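You operate a simulated robot arm through the tools that you are given. There is no shell and no other tool. Be economical: measure what you need, move in short steps, check, and stop when the job is done.

You are at the controls of a simulated two-armed robot. One attempt, no reset.

TASK
Pick up the green binder marked "Pellowmar" from the base of the binder rack with one hand, pass it to the other hand and put it on the top of the core table.

The check looks at the end state, three seconds after you hand in, the way a careful person would. Anything else that was tipped, shoved, dropped, spilled or broken makes it a failure.

THE ROBOT
Two 7-joint arms with three-finger grippers on one trunk, on a base that drives. Base frame: it is fixed to the floor where the robot stands at the start and does not move with it; the origin is under the middle of the robot, x ahead of it, y to its left, z up. Lengths are in mm, angles in degrees, forces in N, time in s.
The left shoulder is at the start at [30, 124, 1008], the right one opposite. With the tool pointing down near the work surface each hand reaches from about 100 to 780 mm from the robot's upright axis, wherever it stands, measured 20 degrees to its own side. Places, roughly: top of the core table [1000, 3300, 800]. Payload 2.2 kg a hand.
Tool frame (each hand has its own): the origin (TCP) lies between the finger pads and is the grasp point; the fingertips stand 28 mm ahead of it; z points along the fingers, y is the line along which they close. The gripper opens to 102 mm. The gripper's body begins 71 mm behind the TCP.
Orientation is told as [roll, pitch, yaw] about the base's x, y, z axes, in that order, counted from this pose: with the fingers straight down and closing along the base's y, the tool's x points along the base's -x, its y along +y and its z along -z.

THE INTERFACE
- The arms move only by the tool servo_tool. It takes "left_increments", "right_increments" or both (then of equal length, played together; a hand with none holds still); each is a list of rows, each an object of numbers (a shift or turn left out is 0, a gripper value left out holds the last): "tx", "ty", "tz": the shift along the tool's x, y, z in units of 50 mm (1.0 is 50 mm); "ax", "ay", "az": the turn, a rotation vector about the tool's x, y, z in units of 5 degrees (1.0 is 5 degrees); "hand": the finger opening in mm, from 0 to 102. In form: [{"tx": .., "ty": .., "tz": .., "ax": .., "ay": .., "az": .., "hand": ..}, ...]. A call has 1 to 8 rows; each row shifts and turns the commanded pose from where the row before left it, along the tool's axes as they then stand. A call with a number of a shift or a turn outside -1 to 1 is refused whole. A row lasts 0.2 s, in which the tool goes at most 50 mm and 8.6 degrees; a call with a longer step from one row to the next is refused whole, and so is a gripper value outside its range. A pose out of reach is approached as far as the arm can. The call stops where the force on the tool passes 40 N (or 10 N more than at its start, if that is more) or the arm is blocked; 0.2 s more then pass. Each finger halts on what it meets, pressing with about 35 N; the grip force reading is that of the motor and also rises with nothing between the fingers. The clock runs only during rows and for 0.2 s after the last one: add rows that do not move to give the fingers time. It gives the time, the measured TCP pose, the force on the tool (base axes), the opening and the grip force at its end, in the units of the frame above (readings bear some noise), with the torque about the TCP (base axes, N m) and any sound that the robot's microphone picked up.
- Cameras (640 x 400 px; columns grow to the right, rows downward): "scene" is now at [46.9, 10.6, 1724]; the picture's right is [0.15, -0.99, 0.00], its down [-0.77, -0.11, -0.63] and it looks along [0.62, 0.09, -0.78] (base axes); focal length 247 px, centre (320, 200). "left" rides on the left gripper at [72, 38, -86] in its tool frame; the picture's right is [-0.46, 0.89, 0.00], its down [-0.60, -0.32, -0.73] and it looks along [-0.65, -0.34, 0.68] (tool axes); focal length 256 px, centre (320, 200). "right" rides on the right gripper at [69, 44, -86] in its tool frame; the picture's right is [-0.53, 0.85, 0.00], its down [-0.58, -0.36, -0.73] and it looks along [-0.62, -0.39, 0.68] (tool axes); focal length 256 px, centre (320, 200). There is no depth. A picture from a camera that has moved, and an enlarged one, comes with that camera's place and axes in the base frame and with its lens.
- grab_frame(camera): a new picture of that camera. No time passes.
- lift_body(by): slides the trunk up (or, below 0, down) by that many mm; the arms and the scene camera ride with it, the base frame stays. It gives what a move gives, with no picture.
- steer(legs): drives the robot by 1 to 6 legs, each [ahead, left, turn to the left] in mm, mm and degrees, along the robot's own axes; the way and the turn of a leg run together, so that a leg with both is an arc; at most 1500 mm and 180 degrees a leg. The arms and the cameras ride along, it lands a little off, and it stops where it bumps. It gives what a move gives.
- pan_tilt(pan, tilt): turns the head with the scene camera to pan (to the left, within 143 degrees either way) and tilt (down, from -29 to 69), counted from straight ahead of the robot. It gives what a move gives.
- close_up(camera, box): a new picture of the part [left, top, right, bottom] of that camera's present view, enlarged. No time passes.
- finish_job(): hands the job in; it is judged then, once.

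Work in short steps. Places have to be worked out from the pictures, the camera data and where the tool is seen: move nearer, look again, correct. Check each grasp and each placing, and mend what went wrong. You have 120 turns and 92 pictures in all, those below and enlarged ones among them. Open the grippers and draw the arms clear of the work before you hand the job in, unless the task says otherwise; then end with one line.

The tools are called after "Emit:" as a command line: name --argument value ..., lists and objects as JSON in quotes. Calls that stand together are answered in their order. servo_tool: Moves the arms, as the interface text tells. Its arguments: {"type":"object","properties":{"left_increments":{"type":"array","items":{"type":"object","properties":{"tx":{"type":"number"},"ty":{"type":"number"},"tz":{"type":"number"},"ax":{"type":"number"},"ay":{"type":"number"},"az":{"type":"number"},"hand":{"type":"number"}}}},"right_increments":{"type":"array","items":{"type":"object","properties":{"tx":{"type":"number"},"ty":{"type":"number"},"tz":{"type":"number"},"ax":{"type":"number"},"ay":{"type":"number"},"az":{"type":"number"},"hand":{"type":"number"}}}}},"required":[]} The other tools are called the same way: lift_body (by) slides the trunk up or down; steer (legs) drives the base; pan_tilt (pan, tilt) turns the head that bears the scene camera; grab_frame (camera) takes a picture; close_up (camera, box) takes an enlarged picture of a part of a camera's view; finish_job () hands the job in.

At the start:

```text
clock: 0.0
left_ee_pos: [499.3, 312.7, 1177.0]
left_tool_rot: [0.1, 0.0, -0.1]
left_force: [0.9, 0.1, 0.9]
left_moment: [0.01, 0.05, -0.01]
left_opening: 101.9
left_gripper_force: 0.1
right_ee_pos: [414.3, -59.4, 1127.8]
right_tool_rot: [0.0, 0.0, 0.0]
right_force: [0.0, 0.0, -0.1]
right_moment: [0.0, -0.01, 0.02]
right_opening: 101.9
right_gripper_force: 0.0
trunk travel left (down, up): [-250.0, 290.0]
robot x, y, heading: [-0.4, -1.7, -0.4]
head pan, tilt: [8.5, 50.9]
```

scene: 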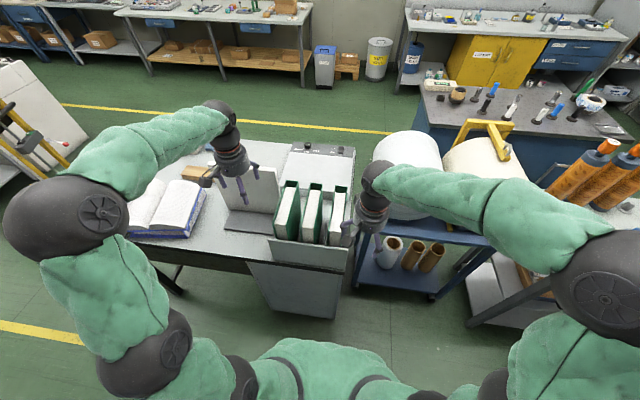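
right: 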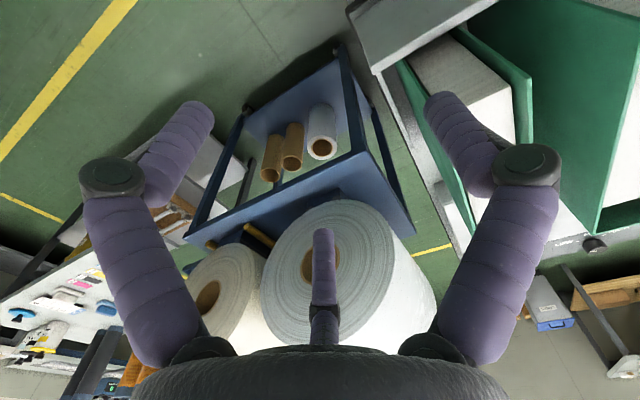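
left: 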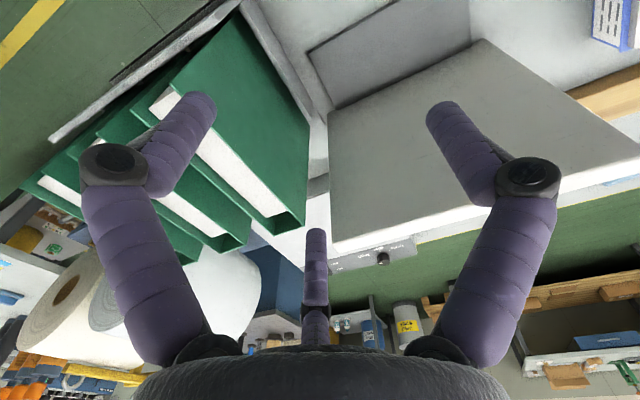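

The scene shows three green binders standing in a rack on the table ahead. I zoom in to read the labels.

Emit:
close_up --camera "scene" --box '[190, 130, 390, 280]'

Emit:
close_up --camera "left" --box '[0, 0, 340, 280]'

```text
2.67 times, centred on (290, 205) of scene
camera zoom: at [46.9, 10.6, 1724.0], right [0.15, -0.99, 0.0], down [-0.77, -0.11, -0.63], along [0.62, 0.09, -0.78], focal length 659 px, centre (400, 187)
```

zoom: 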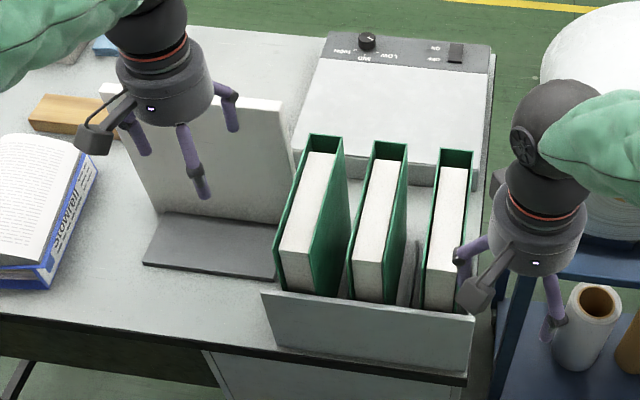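

```text
1.43 times, centred on (170, 140) of left
camera zoom: at [427.4, 351.0, 1264.1], right [0.46, 0.89, 0.0], down [0.6, -0.32, 0.73], along [0.65, -0.34, -0.68], focal length 366 px, centre (534, 286)
```

zoom: 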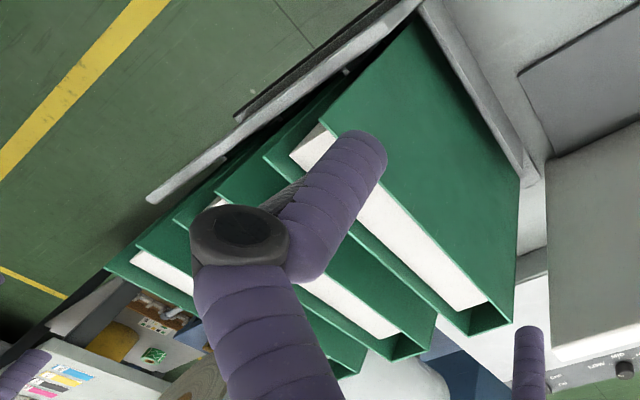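

The binder tops sit at z≈1069, spanning x 465–640, with y bands 175–218, 88–129 and 0–43. Their spines face away from me, so I look around to find a viewpoint and see the core table.

Emit:
pan_tilt --pan 70 --tilt 30

Emit:
grab_frame --camera "scene"

Emit:
pan_tilt --pan 20 --tilt 20

Emit:
grab_frame --camera "scene"

```text
clock: 1.3
left_ee_pos: [501.3, 311.7, 1177.6]
left_tool_rot: [0.0, 0.0, 0.0]
left_force: [-0.6, 0.3, -0.1]
left_moment: [-0.01, 0.01, -0.01]
left_opening: 102.0
left_gripper_force: 0.1
right_ee_pos: [413.9, -58.8, 1127.0]
right_tool_rot: [0.0, 0.1, 0.2]
right_force: [-0.1, 0.4, -0.1]
right_moment: [-0.01, 0.0, 0.0]
right_opening: 101.8
right_gripper_force: 0.1
trunk travel left (down, up): [-250.0, 290.0]
robot x, y, heading: [-0.1, -0.4, 0.0]
head pan, tilt: [70.0, 30.0]
```

```text
86 pictures are left
camera scene: at [2.6, 84.3, 1754.7], right [0.94, -0.34, 0.0], down [-0.17, -0.47, -0.87], along [0.3, 0.81, -0.5], focal length 247 px, centre (320, 200)
```

scene: 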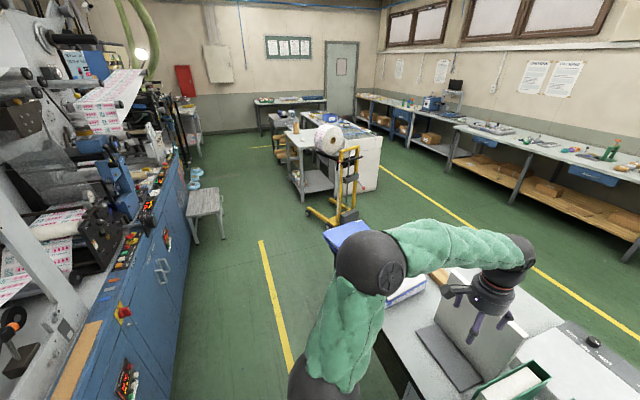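

```text
clock: 2.5
left_ee_pos: [500.6, 312.6, 1178.0]
left_tool_rot: [-0.1, 0.0, 0.0]
left_force: [-0.2, 0.2, 0.2]
left_moment: [0.0, 0.01, -0.03]
left_opening: 102.0
left_gripper_force: 0.0
right_ee_pos: [414.1, -59.8, 1126.5]
right_tool_rot: [-0.1, -0.1, 0.1]
right_force: [-0.7, -0.3, 0.1]
right_moment: [-0.02, 0.03, -0.02]
right_opening: 101.7
right_gripper_force: 0.1
trunk travel left (down, up): [-250.0, 290.0]
robot x, y, heading: [0.8, -4.0, 0.1]
head pan, tilt: [20.0, 20.0]
```

```text
85 pictures are left
camera scene: at [59.1, 31.3, 1770.8], right [0.34, -0.94, 0.0], down [-0.32, -0.12, -0.94], along [0.88, 0.32, -0.34], focal length 247 px, centre (320, 200)
```

scene: 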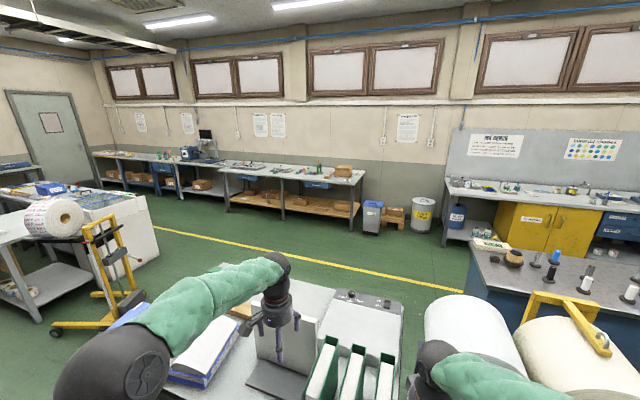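

The core table appears to be the shelved white table to the left at about (1000, 3300). To read the spines, I send the left hand beyond the binders, above their tops, and turn it so its camera looks back.

Emit:
servo_tool --left_increments '[{"tx": -0.9, "ty": -0.3}, {"tx": -0.9, "ty": -0.3}, {"tx": -0.9, "ty": -0.3}, {"tx": -0.9, "ty": -0.3}, {"tx": -0.9, "ty": -0.3}, {"az": 1}, {"az": 1}, {"az": 1}]'

Emit:
servo_tool --left_increments '[{"az": 1}, {"az": 1}, {"az": 1}, {"az": 1}, {"az": 1}, {"az": 1}, {"az": 1}, {"az": 1}]'

Emit:
servo_tool --left_increments '[{"az": 1}, {"az": 1}, {"az": 1}, {"az": 1}, {"az": 1}, {"az": 1}, {"az": 1}, {"az": 1}]'

Emit:
grab_frame --camera "left"

```text
clock: 4.3
left_ee_pos: [714.4, 240.6, 1174.5]
left_tool_rot: [0.0, 0.1, -15.1]
left_force: [0.4, 0.2, -0.9]
left_moment: [0.01, 0.02, 0.01]
left_opening: 102.2
left_gripper_force: 0.1
left hand out of reach, approached as far as the arm can: row 5
right_ee_pos: [415.0, -60.0, 1125.8]
right_tool_rot: [0.0, 0.1, 0.0]
right_force: [-0.1, 0.6, -1.2]
right_moment: [-0.01, 0.02, 0.02]
right_opening: 101.8
right_gripper_force: 0.0
trunk travel left (down, up): [-250.0, 290.0]
robot x, y, heading: [1.5, 1.7, -0.0]
head pan, tilt: [20.0, 20.0]
```

```text
clock: 6.1
left_ee_pos: [712.1, 240.4, 1176.4]
left_tool_rot: [0.0, 0.0, -55.0]
left_force: [0.2, -1.1, 0.8]
left_moment: [-0.01, 0.0, 0.01]
left_opening: 102.3
left_gripper_force: 0.0
right_ee_pos: [414.4, -59.2, 1127.4]
right_tool_rot: [0.0, 0.0, 0.0]
right_force: [-0.4, 0.7, -0.4]
right_moment: [0.0, 0.05, -0.02]
right_opening: 102.0
right_gripper_force: 0.1
trunk travel left (down, up): [-250.0, 290.0]
robot x, y, heading: [1.4, 2.9, 0.2]
head pan, tilt: [20.0, 20.0]
```

```text
clock: 7.9
left_ee_pos: [712.0, 240.0, 1177.6]
left_tool_rot: [0.0, 0.0, -95.1]
left_force: [0.6, -0.2, 0.6]
left_moment: [0.01, -0.01, 0.01]
left_opening: 101.9
left_gripper_force: 0.0
right_ee_pos: [414.5, -59.2, 1126.9]
right_tool_rot: [0.0, 0.0, 0.0]
right_force: [0.1, 0.3, -0.4]
right_moment: [0.01, -0.03, -0.03]
right_opening: 101.8
right_gripper_force: 0.0
trunk travel left (down, up): [-250.0, 290.0]
robot x, y, heading: [-0.2, -1.8, -0.2]
head pan, tilt: [20.0, 20.0]
```

```text
84 pictures are left
camera left: at [755.9, 309.7, 1263.1], right [0.84, -0.54, 0.0], down [-0.37, -0.57, 0.73], along [-0.4, -0.61, -0.68], focal length 256 px, centre (320, 200)
```

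left: 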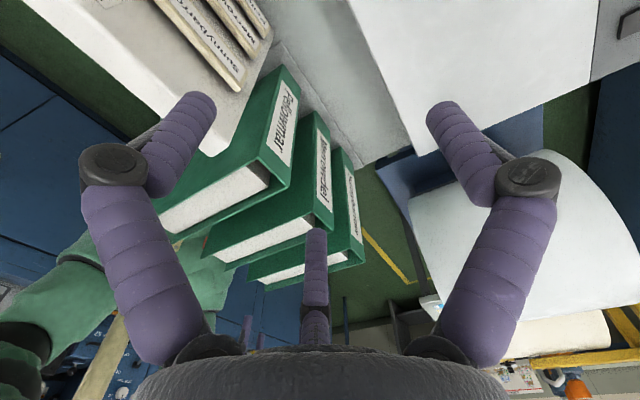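

The spines are readable from here, so I zoom in to confirm.

Emit:
close_up --camera "left" --box '[150, 0, 420, 290]'

```text
1.38 times, centred on (285, 145) of left
camera zoom: at [755.9, 309.7, 1263.1], right [0.84, -0.54, 0.0], down [-0.37, -0.57, 0.73], along [-0.4, -0.61, -0.68], focal length 353 px, centre (368, 276)
```

zoom: 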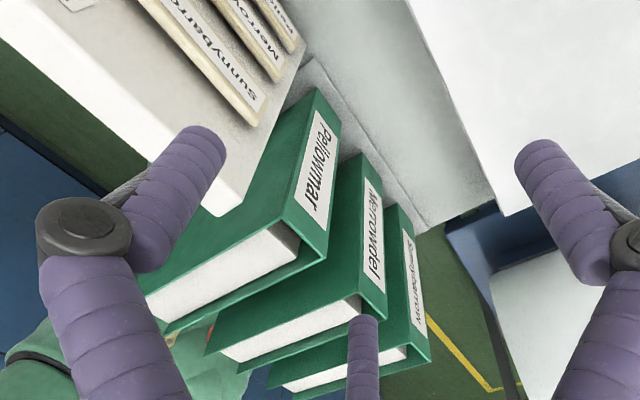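

The leftmost binder (y≈175–218) is "Pellowmar". I turn the left hand back to closing along y and bring it over this binder's middle, at about (553, 197).

Emit:
servo_tool --left_increments '[{"az": -1}, {"az": -1}, {"az": -1}, {"az": -1}, {"az": -1}, {"az": -1}, {"az": -1}, {"az": -1}]'

Emit:
servo_tool --left_increments '[{"az": -1}, {"az": -1}, {"az": -1}, {"az": -1}, {"az": -1}, {"az": -1}, {"az": -1}, {"az": -1}]'

Emit:
servo_tool --left_increments '[{"az": -1}, {"az": -1}, {"az": -1}, {"tx": 0.8, "ty": -0.21, "hand": 76}, {"tx": 0.8, "ty": -0.21}, {"tx": 0.8, "ty": -0.21}, {"tx": 0.8, "ty": -0.21}]'

Emit:
pan_tilt --pan 15 --tilt 51

Emit:
close_up --camera "scene" --box '[200, 100, 440, 280]'

Emit:
grab_frame --camera "left"

```text
clock: 9.7
left_ee_pos: [711.4, 241.3, 1176.6]
left_tool_rot: [0.0, 0.0, -54.9]
left_force: [0.8, 0.2, -0.4]
left_moment: [0.02, 0.0, 0.02]
left_opening: 101.8
left_gripper_force: 0.1
right_ee_pos: [413.2, -60.1, 1127.1]
right_tool_rot: [0.0, 0.0, 0.0]
right_force: [-1.0, 0.4, -0.4]
right_moment: [-0.01, 0.03, -0.01]
right_opening: 101.9
right_gripper_force: 0.2
trunk travel left (down, up): [-250.0, 290.0]
robot x, y, heading: [-0.8, 2.7, -0.2]
head pan, tilt: [20.0, 20.0]
```

```text
clock: 11.5
left_ee_pos: [712.3, 240.7, 1177.1]
left_tool_rot: [0.0, 0.0, -14.8]
left_force: [0.6, 0.9, -0.8]
left_moment: [0.02, 0.04, -0.01]
left_opening: 102.1
left_gripper_force: 0.1
right_ee_pos: [412.8, -58.5, 1127.6]
right_tool_rot: [0.0, 0.0, 0.0]
right_force: [0.6, 0.4, -0.4]
right_moment: [-0.03, -0.01, 0.01]
right_opening: 102.0
right_gripper_force: 0.1
trunk travel left (down, up): [-250.0, 290.0]
robot x, y, heading: [-1.2, 2.9, 0.0]
head pan, tilt: [20.0, 20.0]
```

```text
clock: 13.1
left_ee_pos: [549.4, 201.1, 1178.8]
left_tool_rot: [0.0, -0.1, 0.0]
left_force: [0.2, 0.0, 0.0]
left_moment: [0.0, -0.05, -0.02]
left_opening: 75.9
left_gripper_force: 0.1
right_ee_pos: [411.8, -58.6, 1128.1]
right_tool_rot: [0.0, -0.1, 0.0]
right_force: [-1.3, -0.7, 0.2]
right_moment: [-0.03, -0.02, 0.02]
right_opening: 101.9
right_gripper_force: 0.0
trunk travel left (down, up): [-250.0, 290.0]
robot x, y, heading: [-0.5, 2.8, -0.1]
head pan, tilt: [20.0, 20.0]
```

```text
clock: 14.1
left_ee_pos: [551.3, 201.7, 1178.0]
left_tool_rot: [-0.1, 0.0, 0.0]
left_force: [-0.3, 0.7, -0.1]
left_moment: [0.01, 0.01, 0.0]
left_opening: 75.8
left_gripper_force: 0.1
right_ee_pos: [412.7, -60.0, 1127.5]
right_tool_rot: [0.1, 0.1, 0.0]
right_force: [0.6, -1.6, -0.2]
right_moment: [0.02, 0.01, 0.01]
right_opening: 102.1
right_gripper_force: 0.1
trunk travel left (down, up): [-250.0, 290.0]
robot x, y, heading: [-0.4, -2.2, 0.1]
head pan, tilt: [15.0, 51.0]
```

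```text
2.22 times, centred on (320, 190) of scene
camera zoom: at [45.1, 19.1, 1723.9], right [0.26, -0.97, 0.0], down [-0.75, -0.2, -0.63], along [0.61, 0.16, -0.78], focal length 549 px, centre (320, 222)
```

zoom: 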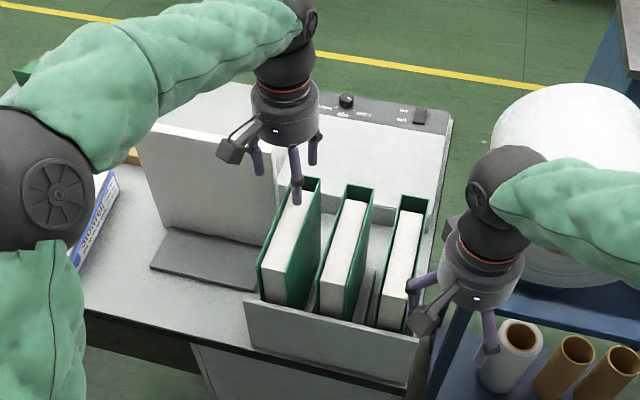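

```text
81 pictures are left
camera left: at [479.2, 238.5, 1263.7], right [0.46, 0.89, 0.0], down [0.6, -0.32, 0.73], along [0.65, -0.34, -0.68], focal length 256 px, centre (320, 200)
```

left: 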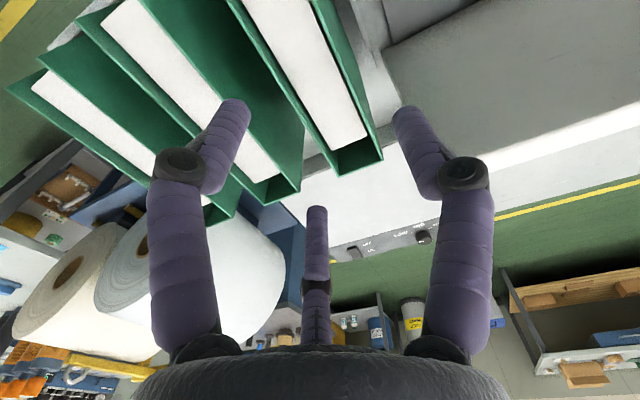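

The hand seems to show three prongs, so I zoom in on the gripper to understand its real geometry before descending.

Emit:
close_up --camera "scene" --box '[275, 120, 355, 180]'

Emit:
close_up --camera "scene" --box '[340, 150, 440, 230]'

```text
6.67 times, centred on (315, 150) of scene
camera zoom: at [45.1, 19.1, 1723.9], right [0.26, -0.97, 0.0], down [-0.75, -0.2, -0.63], along [0.61, 0.16, -0.78], focal length 1648 px, centre (353, 533)
```

zoom: 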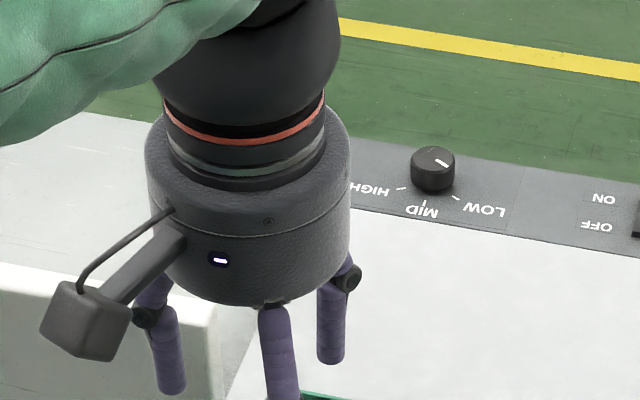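

```text
5.00 times, centred on (390, 190) of scene
camera zoom: at [45.1, 19.1, 1723.9], right [0.26, -0.97, 0.0], down [-0.75, -0.2, -0.63], along [0.61, 0.16, -0.78], focal length 1236 px, centre (-30, 250)
```

zoom: 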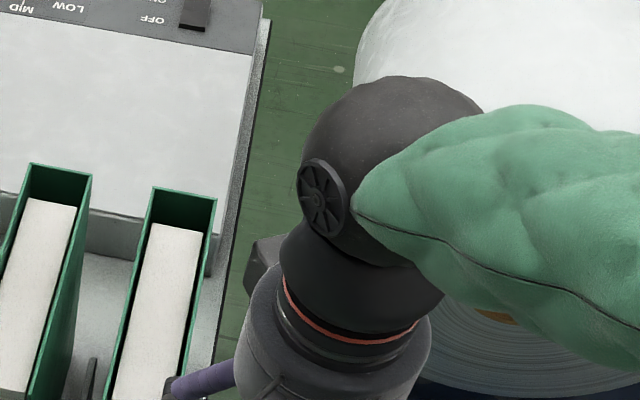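

It is a three-prong hand visually, with one finger on +y and two on −y at ±x. I open to 84, shift to y≈186 so the binder fits either finger geometry, and descend to just above the binder top.

Emit:
servo_tool --left_increments '[{"ty": -0.31, "hand": 84}, {"tz": 0.7}, {"tz": 0.6}, {}]'

Emit:
close_up --camera "scene" --box '[270, 130, 370, 210]'

Emit:
grab_frame --camera "left"

```text
clock: 15.1
left_ee_pos: [554.0, 184.0, 1112.0]
left_tool_rot: [0.0, 0.0, -0.1]
left_force: [0.2, -0.3, -0.5]
left_moment: [-0.04, 0.01, -0.04]
left_opening: 84.0
left_gripper_force: 0.1
right_ee_pos: [414.2, -59.3, 1126.6]
right_tool_rot: [0.0, 0.0, 0.0]
right_force: [-0.2, -0.4, 0.0]
right_moment: [0.0, 0.0, -0.04]
right_opening: 102.1
right_gripper_force: 0.0
trunk travel left (down, up): [-250.0, 290.0]
robot x, y, heading: [2.5, 3.5, -0.2]
head pan, tilt: [15.0, 51.0]
```

```text
5.00 times, centred on (320, 170) of scene
camera zoom: at [44.8, 19.2, 1723.9], right [0.26, -0.97, 0.0], down [-0.75, -0.2, -0.63], along [0.61, 0.16, -0.78], focal length 1236 px, centre (320, 350)
```

zoom: 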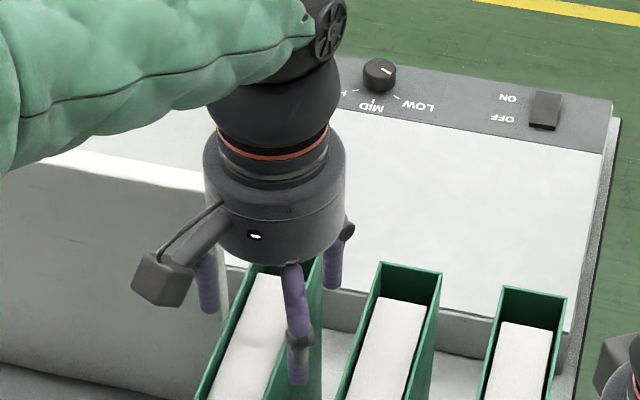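

```text
77 pictures are left
camera left: at [480.0, 221.9, 1197.9], right [0.46, 0.89, 0.0], down [0.6, -0.32, 0.73], along [0.65, -0.34, -0.68], focal length 256 px, centre (320, 200)
```

left: 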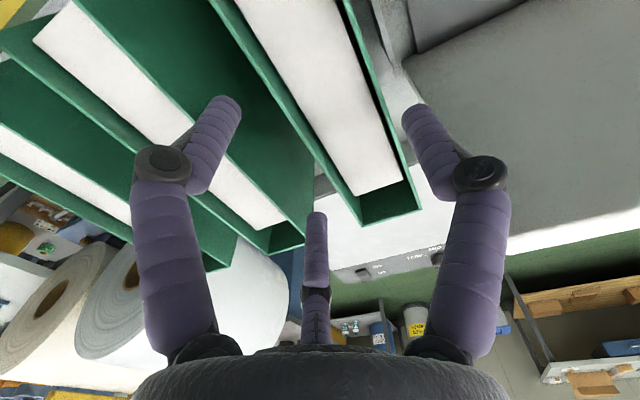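

Both sides have about 5–7 mm clearance: fingers at y≈151–165 and ≥226, binder 173–220. I descend 85 mm, watching the force.

Emit:
servo_tool --left_increments '[{"tz": 0.4}, {"tz": 0.4}, {"tz": 0.45}, {"tz": 0.45}, {}]'

Emit:
grab_frame --camera "left"

```text
clock: 16.3
left_ee_pos: [551.5, 183.8, 1027.3]
left_tool_rot: [0.0, 0.0, -0.1]
left_force: [0.4, 1.9, 2.1]
left_moment: [0.02, 0.01, 0.02]
left_opening: 84.8
left_gripper_force: 0.2
right_ee_pos: [413.2, -61.1, 1126.8]
right_tool_rot: [0.1, 0.0, 0.0]
right_force: [-0.2, 0.3, 0.4]
right_moment: [-0.01, 0.02, -0.03]
right_opening: 102.3
right_gripper_force: 0.0
trunk travel left (down, up): [-250.0, 290.0]
robot x, y, heading: [-4.1, -0.7, 0.2]
head pan, tilt: [15.0, 51.0]
```

```text
76 pictures are left
camera left: at [478.2, 221.9, 1113.6], right [0.46, 0.89, 0.0], down [0.6, -0.32, 0.73], along [0.65, -0.34, -0.68], focal length 256 px, centre (320, 200)
```

left: 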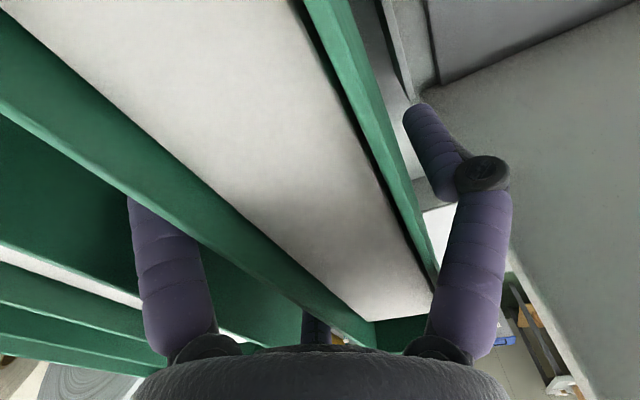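

Straddling cleanly. I shift 4 mm to +y and close partially to 58 to see how the fingers meet the binder.

Emit:
servo_tool --left_increments '[{"ty": 0.08}, {"hand": 64}, {"hand": 58}, {}, {}]'

Emit:
grab_frame --camera "left"

```text
clock: 17.5
left_ee_pos: [551.0, 187.5, 1027.5]
left_tool_rot: [0.0, -0.1, 0.0]
left_force: [-1.1, 1.4, 1.5]
left_moment: [-0.05, 0.03, -0.22]
left_opening: 69.0
left_gripper_force: 35.4
right_ee_pos: [413.8, -59.4, 1127.9]
right_tool_rot: [0.1, 0.0, 0.0]
right_force: [0.6, 0.1, -0.1]
right_moment: [-0.01, 0.0, 0.02]
right_opening: 102.1
right_gripper_force: 0.0
trunk travel left (down, up): [-250.0, 290.0]
robot x, y, heading: [1.3, 0.1, -0.2]
head pan, tilt: [15.0, 51.0]
```

```text
75 pictures are left
camera left: at [479.2, 226.1, 1113.5], right [0.47, 0.89, 0.0], down [0.6, -0.32, 0.73], along [0.65, -0.34, -0.68], focal length 256 px, centre (320, 200)
```

left: 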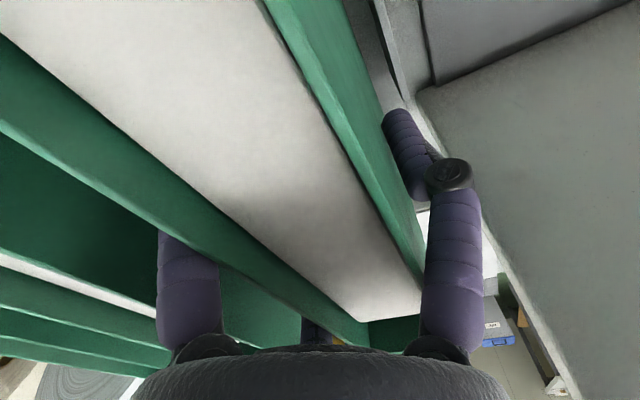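

Gripped at opening 69 with 35 N, so the three prongs are real. I lift 40 mm to check the hold.

Emit:
servo_tool --left_increments '[{"hand": 45}, {}, {"tz": -0.4}, {"tz": -0.4}, {}]'

Emit:
close_up --camera "scene" --box '[200, 100, 440, 280]'

```text
clock: 18.7
left_ee_pos: [551.6, 187.2, 1066.1]
left_tool_rot: [0.0, 0.1, 0.1]
left_force: [0.5, -0.4, -7.1]
left_moment: [-0.07, -0.06, 0.02]
left_opening: 68.6
left_gripper_force: 35.1
right_ee_pos: [413.4, -58.0, 1127.8]
right_tool_rot: [0.0, 0.1, -0.1]
right_force: [0.8, 0.1, -0.1]
right_moment: [0.0, 0.03, 0.02]
right_opening: 102.2
right_gripper_force: 0.1
trunk travel left (down, up): [-250.0, 290.0]
robot x, y, heading: [1.7, -2.0, 0.0]
head pan, tilt: [15.0, 51.0]
```

```text
2.22 times, centred on (320, 190) of scene
camera zoom: at [45.8, 19.3, 1723.8], right [0.26, -0.97, 0.0], down [-0.75, -0.2, -0.63], along [0.61, 0.16, -0.78], focal length 549 px, centre (320, 222)
```

zoom: 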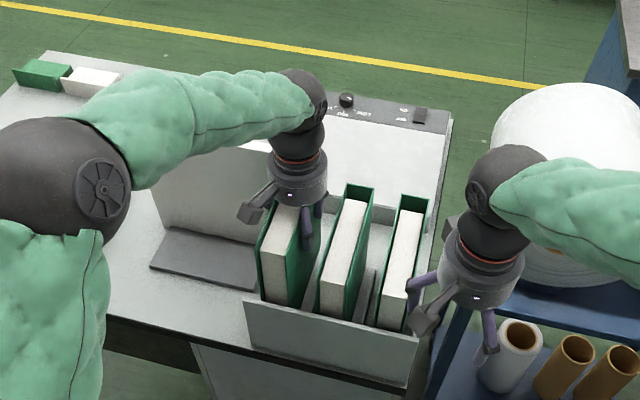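

The lift holds, with a weight of about 7 N and negligible torque. I raise the trunk 280 mm so the binder clears everything, then back off.

Emit:
lift_body --by 280

Emit:
grab_frame --camera "scene"

```text
clock: 21.5
left_ee_pos: [552.3, 187.1, 1346.4]
left_tool_rot: [0.0, 0.2, 0.1]
left_force: [0.6, 0.3, -6.3]
left_moment: [-0.09, -0.05, -0.01]
left_opening: 68.3
left_gripper_force: 34.7
right_ee_pos: [413.8, -59.5, 1406.8]
right_tool_rot: [0.0, 0.1, -0.1]
right_force: [0.1, 0.4, 0.0]
right_moment: [0.02, 0.01, -0.01]
right_opening: 102.0
right_gripper_force: 0.1
trunk travel left (down, up): [-530.0, 10.0]
robot x, y, heading: [-1.0, 1.0, 0.1]
head pan, tilt: [15.0, 51.0]
```

```text
73 pictures are left
camera scene: at [45.9, 19.3, 2003.7], right [0.26, -0.97, 0.0], down [-0.75, -0.2, -0.63], along [0.61, 0.16, -0.78], focal length 247 px, centre (320, 200)
```

scene: 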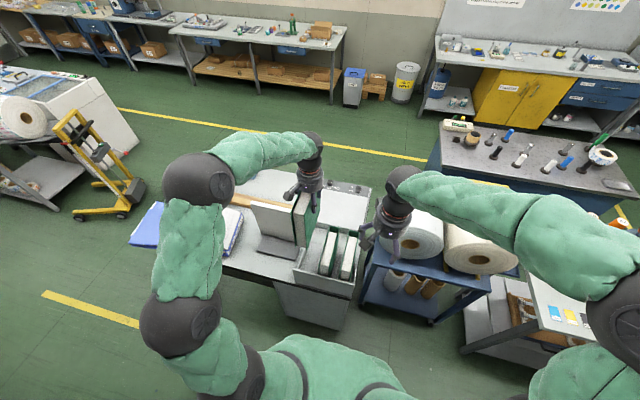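

The binder is clear above the rack. Before backing I check the space behind and to the left.

Emit:
pan_tilt --pan 140 --tilt 45

Emit:
grab_frame --camera "scene"

Emit:
pan_tilt --pan 75 --tilt 40

Emit:
grab_frame --camera "scene"

Emit:
close_up --camera "scene" --box '[240, 40, 420, 180]'

```text
clock: 23.5
left_ee_pos: [551.3, 188.0, 1347.1]
left_tool_rot: [0.0, 0.0, 0.0]
left_force: [0.7, -0.2, -5.8]
left_moment: [-0.06, -0.03, 0.0]
left_opening: 67.8
left_gripper_force: 34.7
right_ee_pos: [414.2, -58.8, 1407.0]
right_tool_rot: [0.1, 0.0, 0.0]
right_force: [0.0, 0.6, -0.4]
right_moment: [0.02, 0.0, -0.02]
right_opening: 102.2
right_gripper_force: 0.1
trunk travel left (down, up): [-530.0, 10.0]
robot x, y, heading: [3.3, -2.3, -0.3]
head pan, tilt: [140.0, 45.0]
```

```text
72 pictures are left
camera scene: at [-89.9, 51.9, 2012.2], right [0.64, 0.77, 0.0], down [0.54, -0.45, -0.71], along [-0.54, 0.45, -0.71], focal length 247 px, centre (320, 200)
```

scene: 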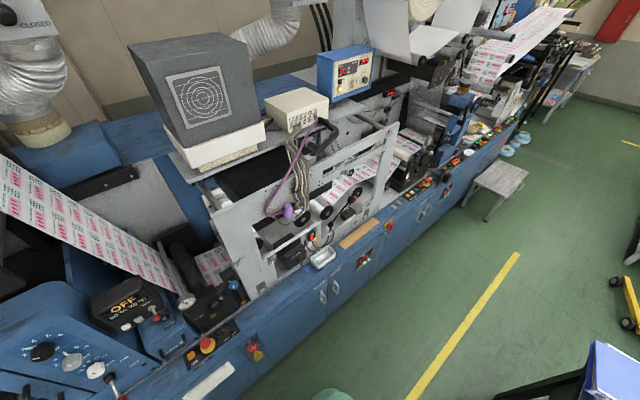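

```text
clock: 24.9
left_ee_pos: [551.4, 187.3, 1347.5]
left_tool_rot: [0.0, 0.0, 0.0]
left_force: [0.4, -0.2, -6.4]
left_moment: [-0.06, -0.07, 0.0]
left_opening: 67.3
left_gripper_force: 35.7
right_ee_pos: [414.5, -59.5, 1407.9]
right_tool_rot: [0.1, 0.0, 0.0]
right_force: [-0.4, 0.8, -0.6]
right_moment: [0.06, 0.01, -0.04]
right_opening: 101.8
right_gripper_force: 0.1
trunk travel left (down, up): [-530.0, 10.0]
robot x, y, heading: [1.5, -0.8, 0.2]
head pan, tilt: [75.0, 40.0]
```

```text
71 pictures are left
camera scene: at [-5.8, 81.7, 2019.4], right [0.97, -0.26, 0.0], down [-0.17, -0.62, -0.77], along [0.2, 0.74, -0.64], focal length 247 px, centre (320, 200)
```

scene: 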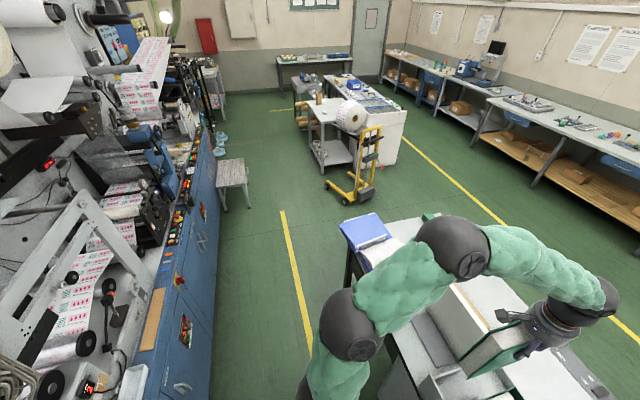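

```text
2.86 times, centred on (330, 110) of scene
camera zoom: at [-5.8, 81.7, 2019.4], right [0.97, -0.26, 0.0], down [-0.17, -0.62, -0.77], along [0.2, 0.74, -0.64], focal length 706 px, centre (291, 457)
```

zoom: 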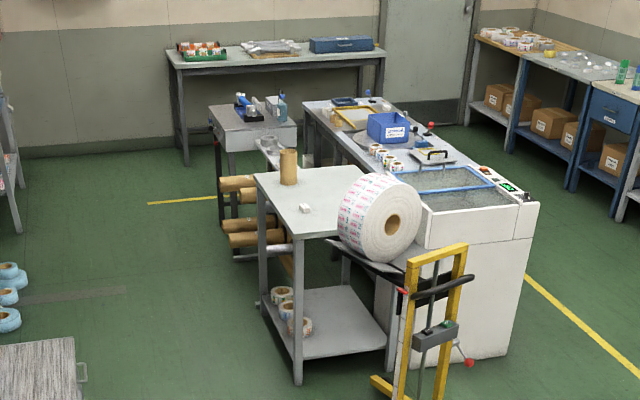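

The core table top spans roughly x 770–1400, y 2915–3760, with a tan core and a small white box on it; its −x/−y corner area is free. I back off 220 mm, then drive left into the open aisle for the hand-over.

Emit:
steer --legs '[[-220, 0, 0], [0, 1500, 0], [0, 200, 0]]'

Emit:
pan_tilt --pan 10 --tilt 55

Emit:
grab_frame --camera "scene"

Emit:
grab_frame --camera "right"

```text
clock: 34.8
left_ee_pos: [332.0, 1887.1, 1347.2]
left_tool_rot: [-0.1, 0.1, -0.2]
left_force: [-0.1, 0.1, -6.5]
left_moment: [-0.06, -0.1, 0.01]
left_opening: 66.5
left_gripper_force: 35.0
right_ee_pos: [191.8, 1641.5, 1407.7]
right_tool_rot: [0.0, 0.0, -0.3]
right_force: [-0.1, 0.1, 0.4]
right_moment: [0.01, 0.06, 0.01]
right_opening: 102.1
right_gripper_force: 0.0
trunk travel left (down, up): [-530.0, 10.0]
robot x, y, heading: [-217.8, 1700.1, 0.2]
head pan, tilt: [75.0, 40.0]
```

```text
clock: 36.2
left_ee_pos: [330.9, 1888.0, 1347.8]
left_tool_rot: [0.0, 0.2, -0.2]
left_force: [0.1, 0.3, -6.3]
left_moment: [-0.1, -0.05, -0.02]
left_opening: 66.4
left_gripper_force: 35.1
right_ee_pos: [192.5, 1641.4, 1406.4]
right_tool_rot: [0.1, 0.0, -0.3]
right_force: [0.8, -0.9, 0.5]
right_moment: [-0.01, 0.02, 0.0]
right_opening: 102.0
right_gripper_force: 0.1
trunk travel left (down, up): [-530.0, 10.0]
robot x, y, heading: [-221.8, 1704.0, -0.2]
head pan, tilt: [10.0, 55.0]
```

```text
69 pictures are left
camera scene: at [-178.1, 1713.6, 1998.7], right [0.17, -0.99, 0.0], down [-0.81, -0.14, -0.57], along [0.56, 0.1, -0.82], focal length 247 px, centre (320, 200)
```

scene: 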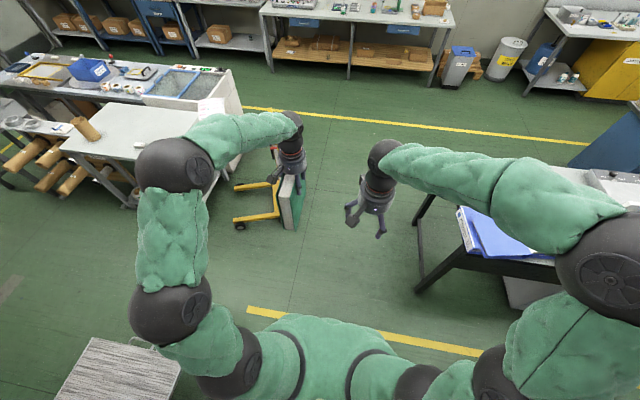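

```text
68 pictures are left
camera right: at [123.2, 1684.6, 1492.4], right [0.54, 0.84, 0.0], down [0.58, -0.37, 0.73], along [0.62, -0.39, -0.68], focal length 256 px, centre (320, 200)
```

right: 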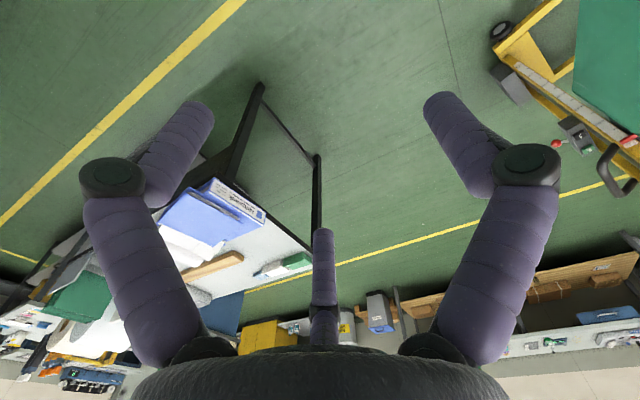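

At the aisle now; the binder is locally at x 465–642, z 1155–1389. I move the right hand aside and pitch it 60° so its fingers point forward and slightly down, and bring the binder toward the centre.

Emit:
servo_tool --right_increments '[{"ty": -1}, {"ty": -1}, {"ty": -0.8}, {"ay": -1}, {"ay": -1}, {"ay": -1}, {"ay": -1}, {"ay": -1}]'

Emit:
servo_tool --right_increments '[{"ay": -1}, {"ay": -1}, {"ay": -1}, {"ay": -1}, {"ay": -1}, {"ay": -1}, {"ay": -1}, {}]' --left_increments '[{"ty": -0.55}, {"ty": -0.55}, {"ty": -0.55}, {"ty": -0.55}, {"ty": -0.55}, {"ty": -0.55}, {"ty": -0.5}, {}]'

Emit:
grab_frame --camera "scene"

Emit:
grab_frame --camera "right"

```text
clock: 38.0
left_ee_pos: [330.4, 1887.2, 1346.7]
left_tool_rot: [0.0, 0.0, -0.2]
left_force: [0.3, -0.2, -5.7]
left_moment: [-0.08, -0.06, -0.03]
left_opening: 66.1
left_gripper_force: 34.8
right_ee_pos: [191.3, 1500.0, 1405.5]
right_tool_rot: [0.0, -25.0, 0.0]
right_force: [0.6, 0.0, -0.6]
right_moment: [-0.02, 0.0, 0.02]
right_opening: 101.9
right_gripper_force: 0.0
trunk travel left (down, up): [-530.0, 10.0]
robot x, y, heading: [-220.1, 1699.0, 0.1]
head pan, tilt: [10.0, 55.0]
```

```text
clock: 39.8
left_ee_pos: [329.6, 1697.6, 1346.8]
left_tool_rot: [0.0, 0.1, -0.1]
left_force: [0.4, 0.3, -6.5]
left_moment: [-0.08, -0.04, -0.02]
left_opening: 66.1
left_gripper_force: 35.6
right_ee_pos: [193.9, 1500.8, 1406.6]
right_tool_rot: [0.1, -60.0, -0.2]
right_force: [0.2, -0.2, -0.9]
right_moment: [0.01, -0.02, 0.03]
right_opening: 102.3
right_gripper_force: 0.0
trunk travel left (down, up): [-530.0, 10.0]
robot x, y, heading: [-222.0, 1702.1, -0.3]
head pan, tilt: [10.0, 55.0]
```

```text
67 pictures are left
camera scene: at [-177.5, 1713.7, 1998.7], right [0.17, -0.99, 0.0], down [-0.81, -0.14, -0.57], along [0.56, 0.1, -0.82], focal length 247 px, centre (320, 200)
```

scene: 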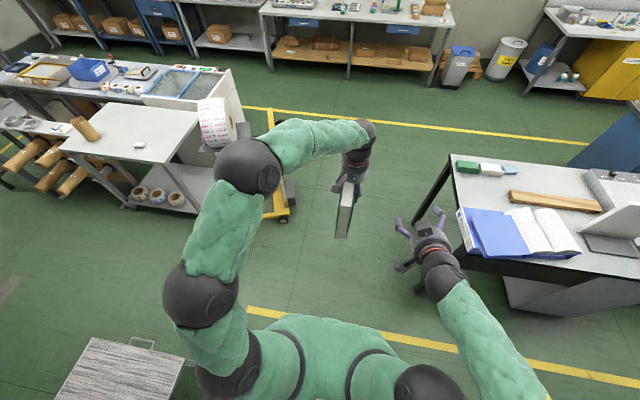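

```text
66 pictures are left
camera right: at [83.0, 1545.0, 1389.3], right [0.27, 0.84, 0.46], down [-0.35, -0.36, 0.87], along [0.9, -0.39, 0.19], focal length 256 px, centre (320, 200)
```

right: 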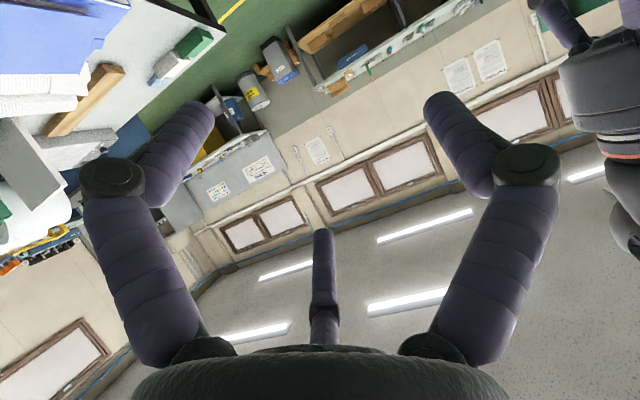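

Both hands reached their poses. I zoom to measure the binder in the left hand.

Emit:
close_up --camera "scene" --box '[300, 120, 460, 280]'

Emit:
grab_frame --camera "left"

```text
2.50 times, centred on (380, 200) of scene
camera zoom: at [-177.5, 1713.7, 1998.7], right [0.17, -0.99, 0.0], down [-0.81, -0.14, -0.57], along [0.56, 0.1, -0.82], focal length 618 px, centre (170, 200)
```

zoom: 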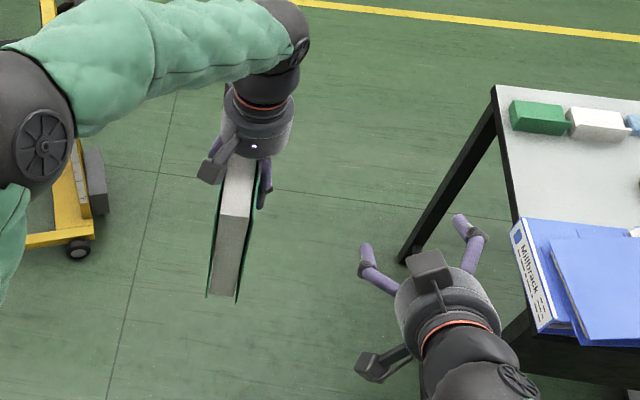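

```text
64 pictures are left
camera left: at [257.5, 1736.5, 1432.7], right [0.47, 0.88, 0.0], down [0.6, -0.32, 0.73], along [0.65, -0.34, -0.68], focal length 256 px, centre (320, 200)
```

left: 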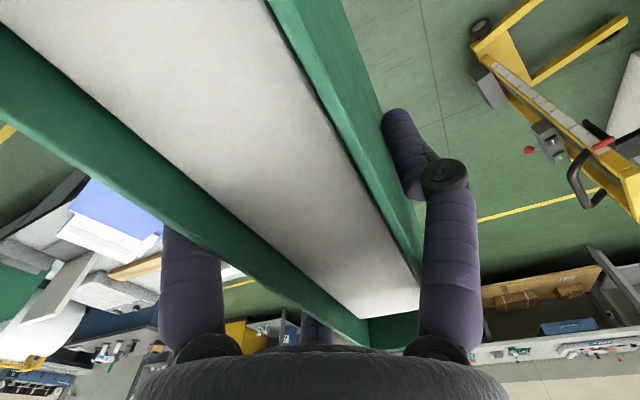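

The right hand shows an extra block on its upper side, so I look closer before the approach.

Emit:
close_up --camera "scene" --box '[380, 195, 450, 245]'

Emit:
close_up --camera "scene" --box '[330, 170, 380, 245]'

```text
8.00 times, centred on (415, 220) of scene
camera zoom: at [-177.5, 1713.7, 1998.7], right [0.17, -0.99, 0.0], down [-0.81, -0.14, -0.57], along [0.56, 0.1, -0.82], focal length 1978 px, centre (-440, 40)
```

zoom: 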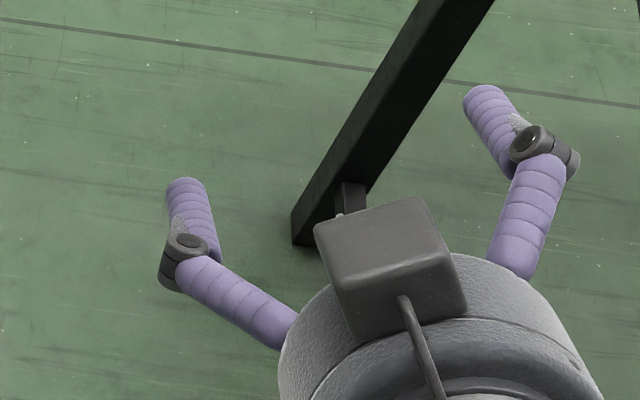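

```text
5.33 times, centred on (355, 208) of scene
camera zoom: at [-177.5, 1713.7, 1998.7], right [0.17, -0.99, 0.0], down [-0.81, -0.14, -0.57], along [0.56, 0.1, -0.82], focal length 1319 px, centre (133, 160)
```

zoom: 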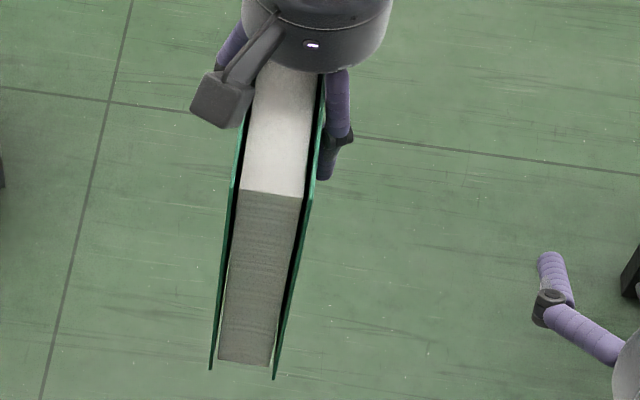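

The near edge of the binder is at world x≈231, y 1688–1733. I shift the left hand forward and right to give the right arm room, and pitch the right hand to 80° and lower it beside the path.

Emit:
servo_tool --left_increments '[{"tx": -0.4, "ty": -0.4}, {"tx": -0.4, "ty": -0.4}, {"tx": -0.4, "ty": -0.4}, {}, {}, {}, {}, {}]' --right_increments '[{"ay": -1, "hand": 96}, {"ay": -1}, {"ay": -1}, {"ay": -1}, {"tx": 0.92}, {"tx": 0.92}, {"tx": 0.92}, {}]'

Emit:
close_up --camera "scene" --box '[300, 120, 460, 280]'

Emit:
grab_frame --camera "right"

```text
clock: 41.4
left_ee_pos: [388.0, 1635.6, 1344.5]
left_tool_rot: [0.1, 0.4, -0.2]
left_force: [-0.2, 0.3, -7.4]
left_moment: [-0.04, -0.06, -0.02]
left_opening: 65.9
left_gripper_force: 35.3
right_ee_pos: [191.8, 1528.6, 1447.7]
right_tool_rot: [130.1, -86.8, -134.8]
right_force: [0.2, 0.5, 0.1]
right_moment: [-0.02, -0.01, -0.01]
right_opening: 95.9
right_gripper_force: 0.2
right hand out of reach, approached as far as the arm can: row 3, 4, 5, 6, 7
trunk travel left (down, up): [-530.0, 10.0]
robot x, y, heading: [-222.0, 1703.6, -0.1]
head pan, tilt: [10.0, 55.0]
stopped in row 7 (right hand): the arm was blocked; the commanded pose is now the measured one
```

```text
2.50 times, centred on (380, 200) of scene
camera zoom: at [-178.4, 1713.2, 1998.7], right [0.17, -0.99, 0.0], down [-0.81, -0.14, -0.57], along [0.56, 0.1, -0.82], focal length 618 px, centre (170, 200)
```

zoom: 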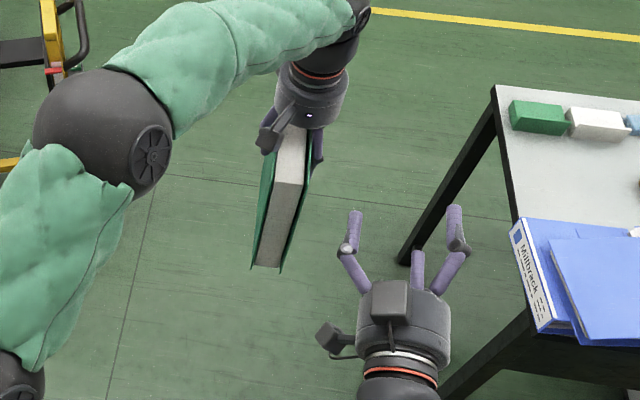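

```text
60 pictures are left
camera right: at [111.6, 1580.8, 1376.7], right [0.05, 0.82, 0.57], down [-0.78, -0.33, 0.54], along [0.62, -0.47, 0.62], focal length 256 px, centre (320, 200)
```

right: 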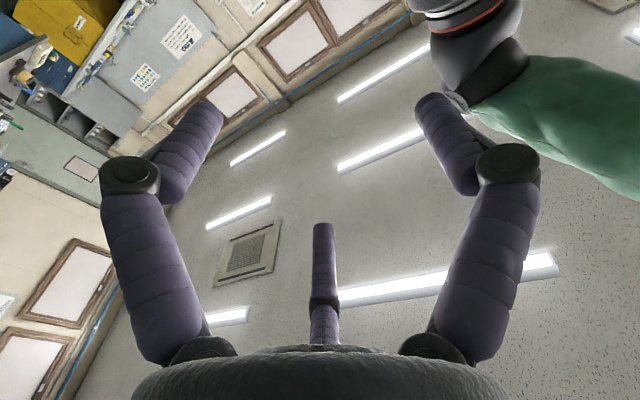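

The right arm hit a limit at that high position but now points nearly horizontally forward. I move it down below shoulder height in small steps while correcting its tilt.

Emit:
servo_tool --right_increments '[{"tx": 0.8, "ay": 1, "ax": -0.4}, {"tx": 0.8, "ay": 1, "ax": -0.4}, {"tx": 0.8}, {"tx": 0.8}, {}]'

```text
clock: 42.3
left_ee_pos: [389.5, 1636.3, 1344.4]
left_tool_rot: [0.2, 0.3, -0.2]
left_force: [0.0, 0.3, -6.7]
left_moment: [-0.09, -0.1, 0.0]
left_opening: 65.9
left_gripper_force: 34.7
right_ee_pos: [193.8, 1532.5, 1448.5]
right_tool_rot: [116.5, -84.6, -120.3]
right_force: [0.0, 0.3, 0.1]
right_moment: [0.02, 0.02, 0.01]
right_opening: 96.0
right_gripper_force: 0.0
right hand out of reach, approached as far as the arm can: row 1, 2, 3, 4
trunk travel left (down, up): [-530.0, 10.0]
robot x, y, heading: [-220.5, 1698.6, -0.2]
head pan, tilt: [10.0, 55.0]
stopped in row 4 (right hand): the arm was blocked; the commanded pose is now the measured one
```

Still blocked, so I look at the arm's configuration.

Emit:
grab_frame --camera "scene"

```text
59 pictures are left
camera scene: at [-178.3, 1712.7, 1998.7], right [0.17, -0.99, 0.0], down [-0.81, -0.14, -0.57], along [0.56, 0.1, -0.82], focal length 247 px, centre (320, 200)
```

scene: 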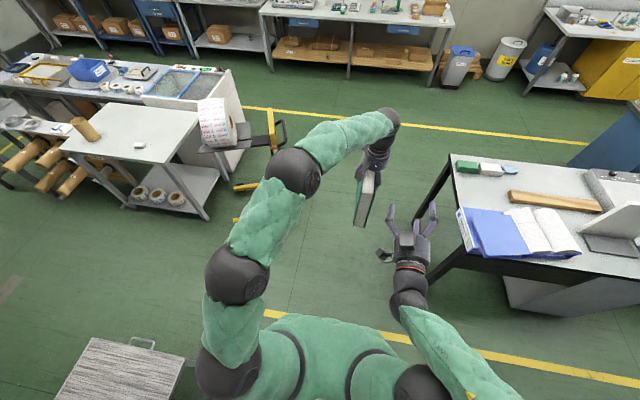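

The wrist limits a horizontal hand low down, while the 60° pitch worked. I return the right hand to 60° pitch with its twist corrected, and raise the left hand about 145 mm so the hand-over happens higher.

Emit:
servo_tool --right_increments '[{"az": -0.96, "ax": -0.78}, {"ay": 1}, {"ay": 1}, {"ay": 1}, {"ay": 1}, {"ay": 1}, {"ay": 1}, {"ay": 0.5}]' --left_increments '[{}, {"tz": -0.5}, {"tz": -0.5}, {"tz": -0.5}, {"tz": -0.5}, {"tz": -0.5}, {"tz": -0.4}, {}]'

```text
clock: 44.1
left_ee_pos: [389.9, 1636.3, 1491.7]
left_tool_rot: [0.1, 0.0, -0.2]
left_force: [0.8, 0.2, -6.4]
left_moment: [-0.09, -0.05, 0.03]
left_opening: 65.7
left_gripper_force: 35.2
right_ee_pos: [190.3, 1553.2, 1454.8]
right_tool_rot: [-0.3, -59.8, 0.1]
right_force: [-0.2, 0.3, 0.6]
right_moment: [0.02, -0.05, -0.01]
right_opening: 96.0
right_gripper_force: 0.1
right hand out of reach, approached as far as the arm can: row 1
trunk travel left (down, up): [-530.0, 10.0]
robot x, y, heading: [-218.3, 1698.6, -0.1]
head pan, tilt: [10.0, 55.0]
```

The right hand is at exactly 60° pitch and the binder's near edge should be at x≈291, y 1626–1671. I move the right hand to a pre-grasp 75 mm short of the edge.

Emit:
servo_tool --right_increments '[{"tz": 0.335, "tx": 0.247, "ty": 0.553}, {"tz": 0.335, "tx": 0.247, "ty": 0.553}, {"tz": 0.335, "tx": 0.247, "ty": 0.553}, {}]'

Emit:
close_up --camera "scene" --box '[300, 120, 460, 280]'

Emit:
grab_frame --camera "right"

```text
clock: 45.1
left_ee_pos: [389.9, 1636.5, 1493.4]
left_tool_rot: [0.1, 0.2, -0.2]
left_force: [0.5, -0.4, -6.0]
left_moment: [-0.04, -0.08, -0.01]
left_opening: 65.8
left_gripper_force: 35.1
right_ee_pos: [214.6, 1632.2, 1397.8]
right_tool_rot: [-0.2, -59.9, 0.1]
right_force: [1.3, -0.2, 0.2]
right_moment: [-0.02, -0.01, 0.02]
right_opening: 95.7
right_gripper_force: 0.1
trunk travel left (down, up): [-530.0, 10.0]
robot x, y, heading: [-221.3, 1703.2, -0.1]
head pan, tilt: [10.0, 55.0]
```

```text
2.50 times, centred on (380, 200) of scene
camera zoom: at [-178.5, 1712.3, 1998.7], right [0.17, -0.99, 0.0], down [-0.81, -0.14, -0.57], along [0.56, 0.1, -0.82], focal length 618 px, centre (170, 200)
```

zoom: 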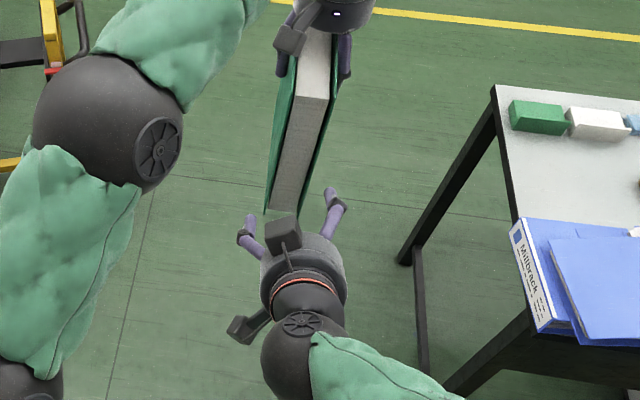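

```text
57 pictures are left
camera right: at [104.7, 1676.3, 1379.3], right [0.27, 0.85, 0.46], down [-0.34, -0.36, 0.87], along [0.9, -0.39, 0.19], focal length 256 px, centre (320, 200)
```

right: 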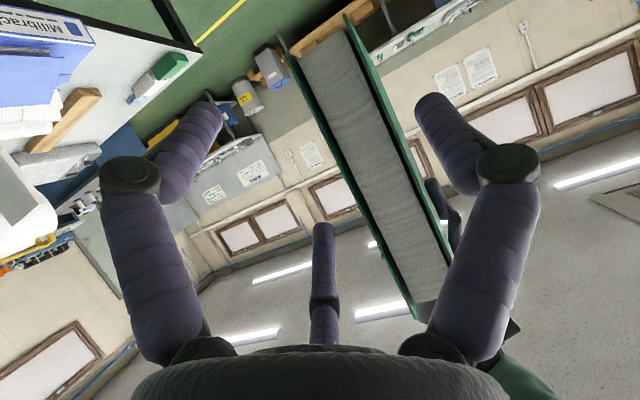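

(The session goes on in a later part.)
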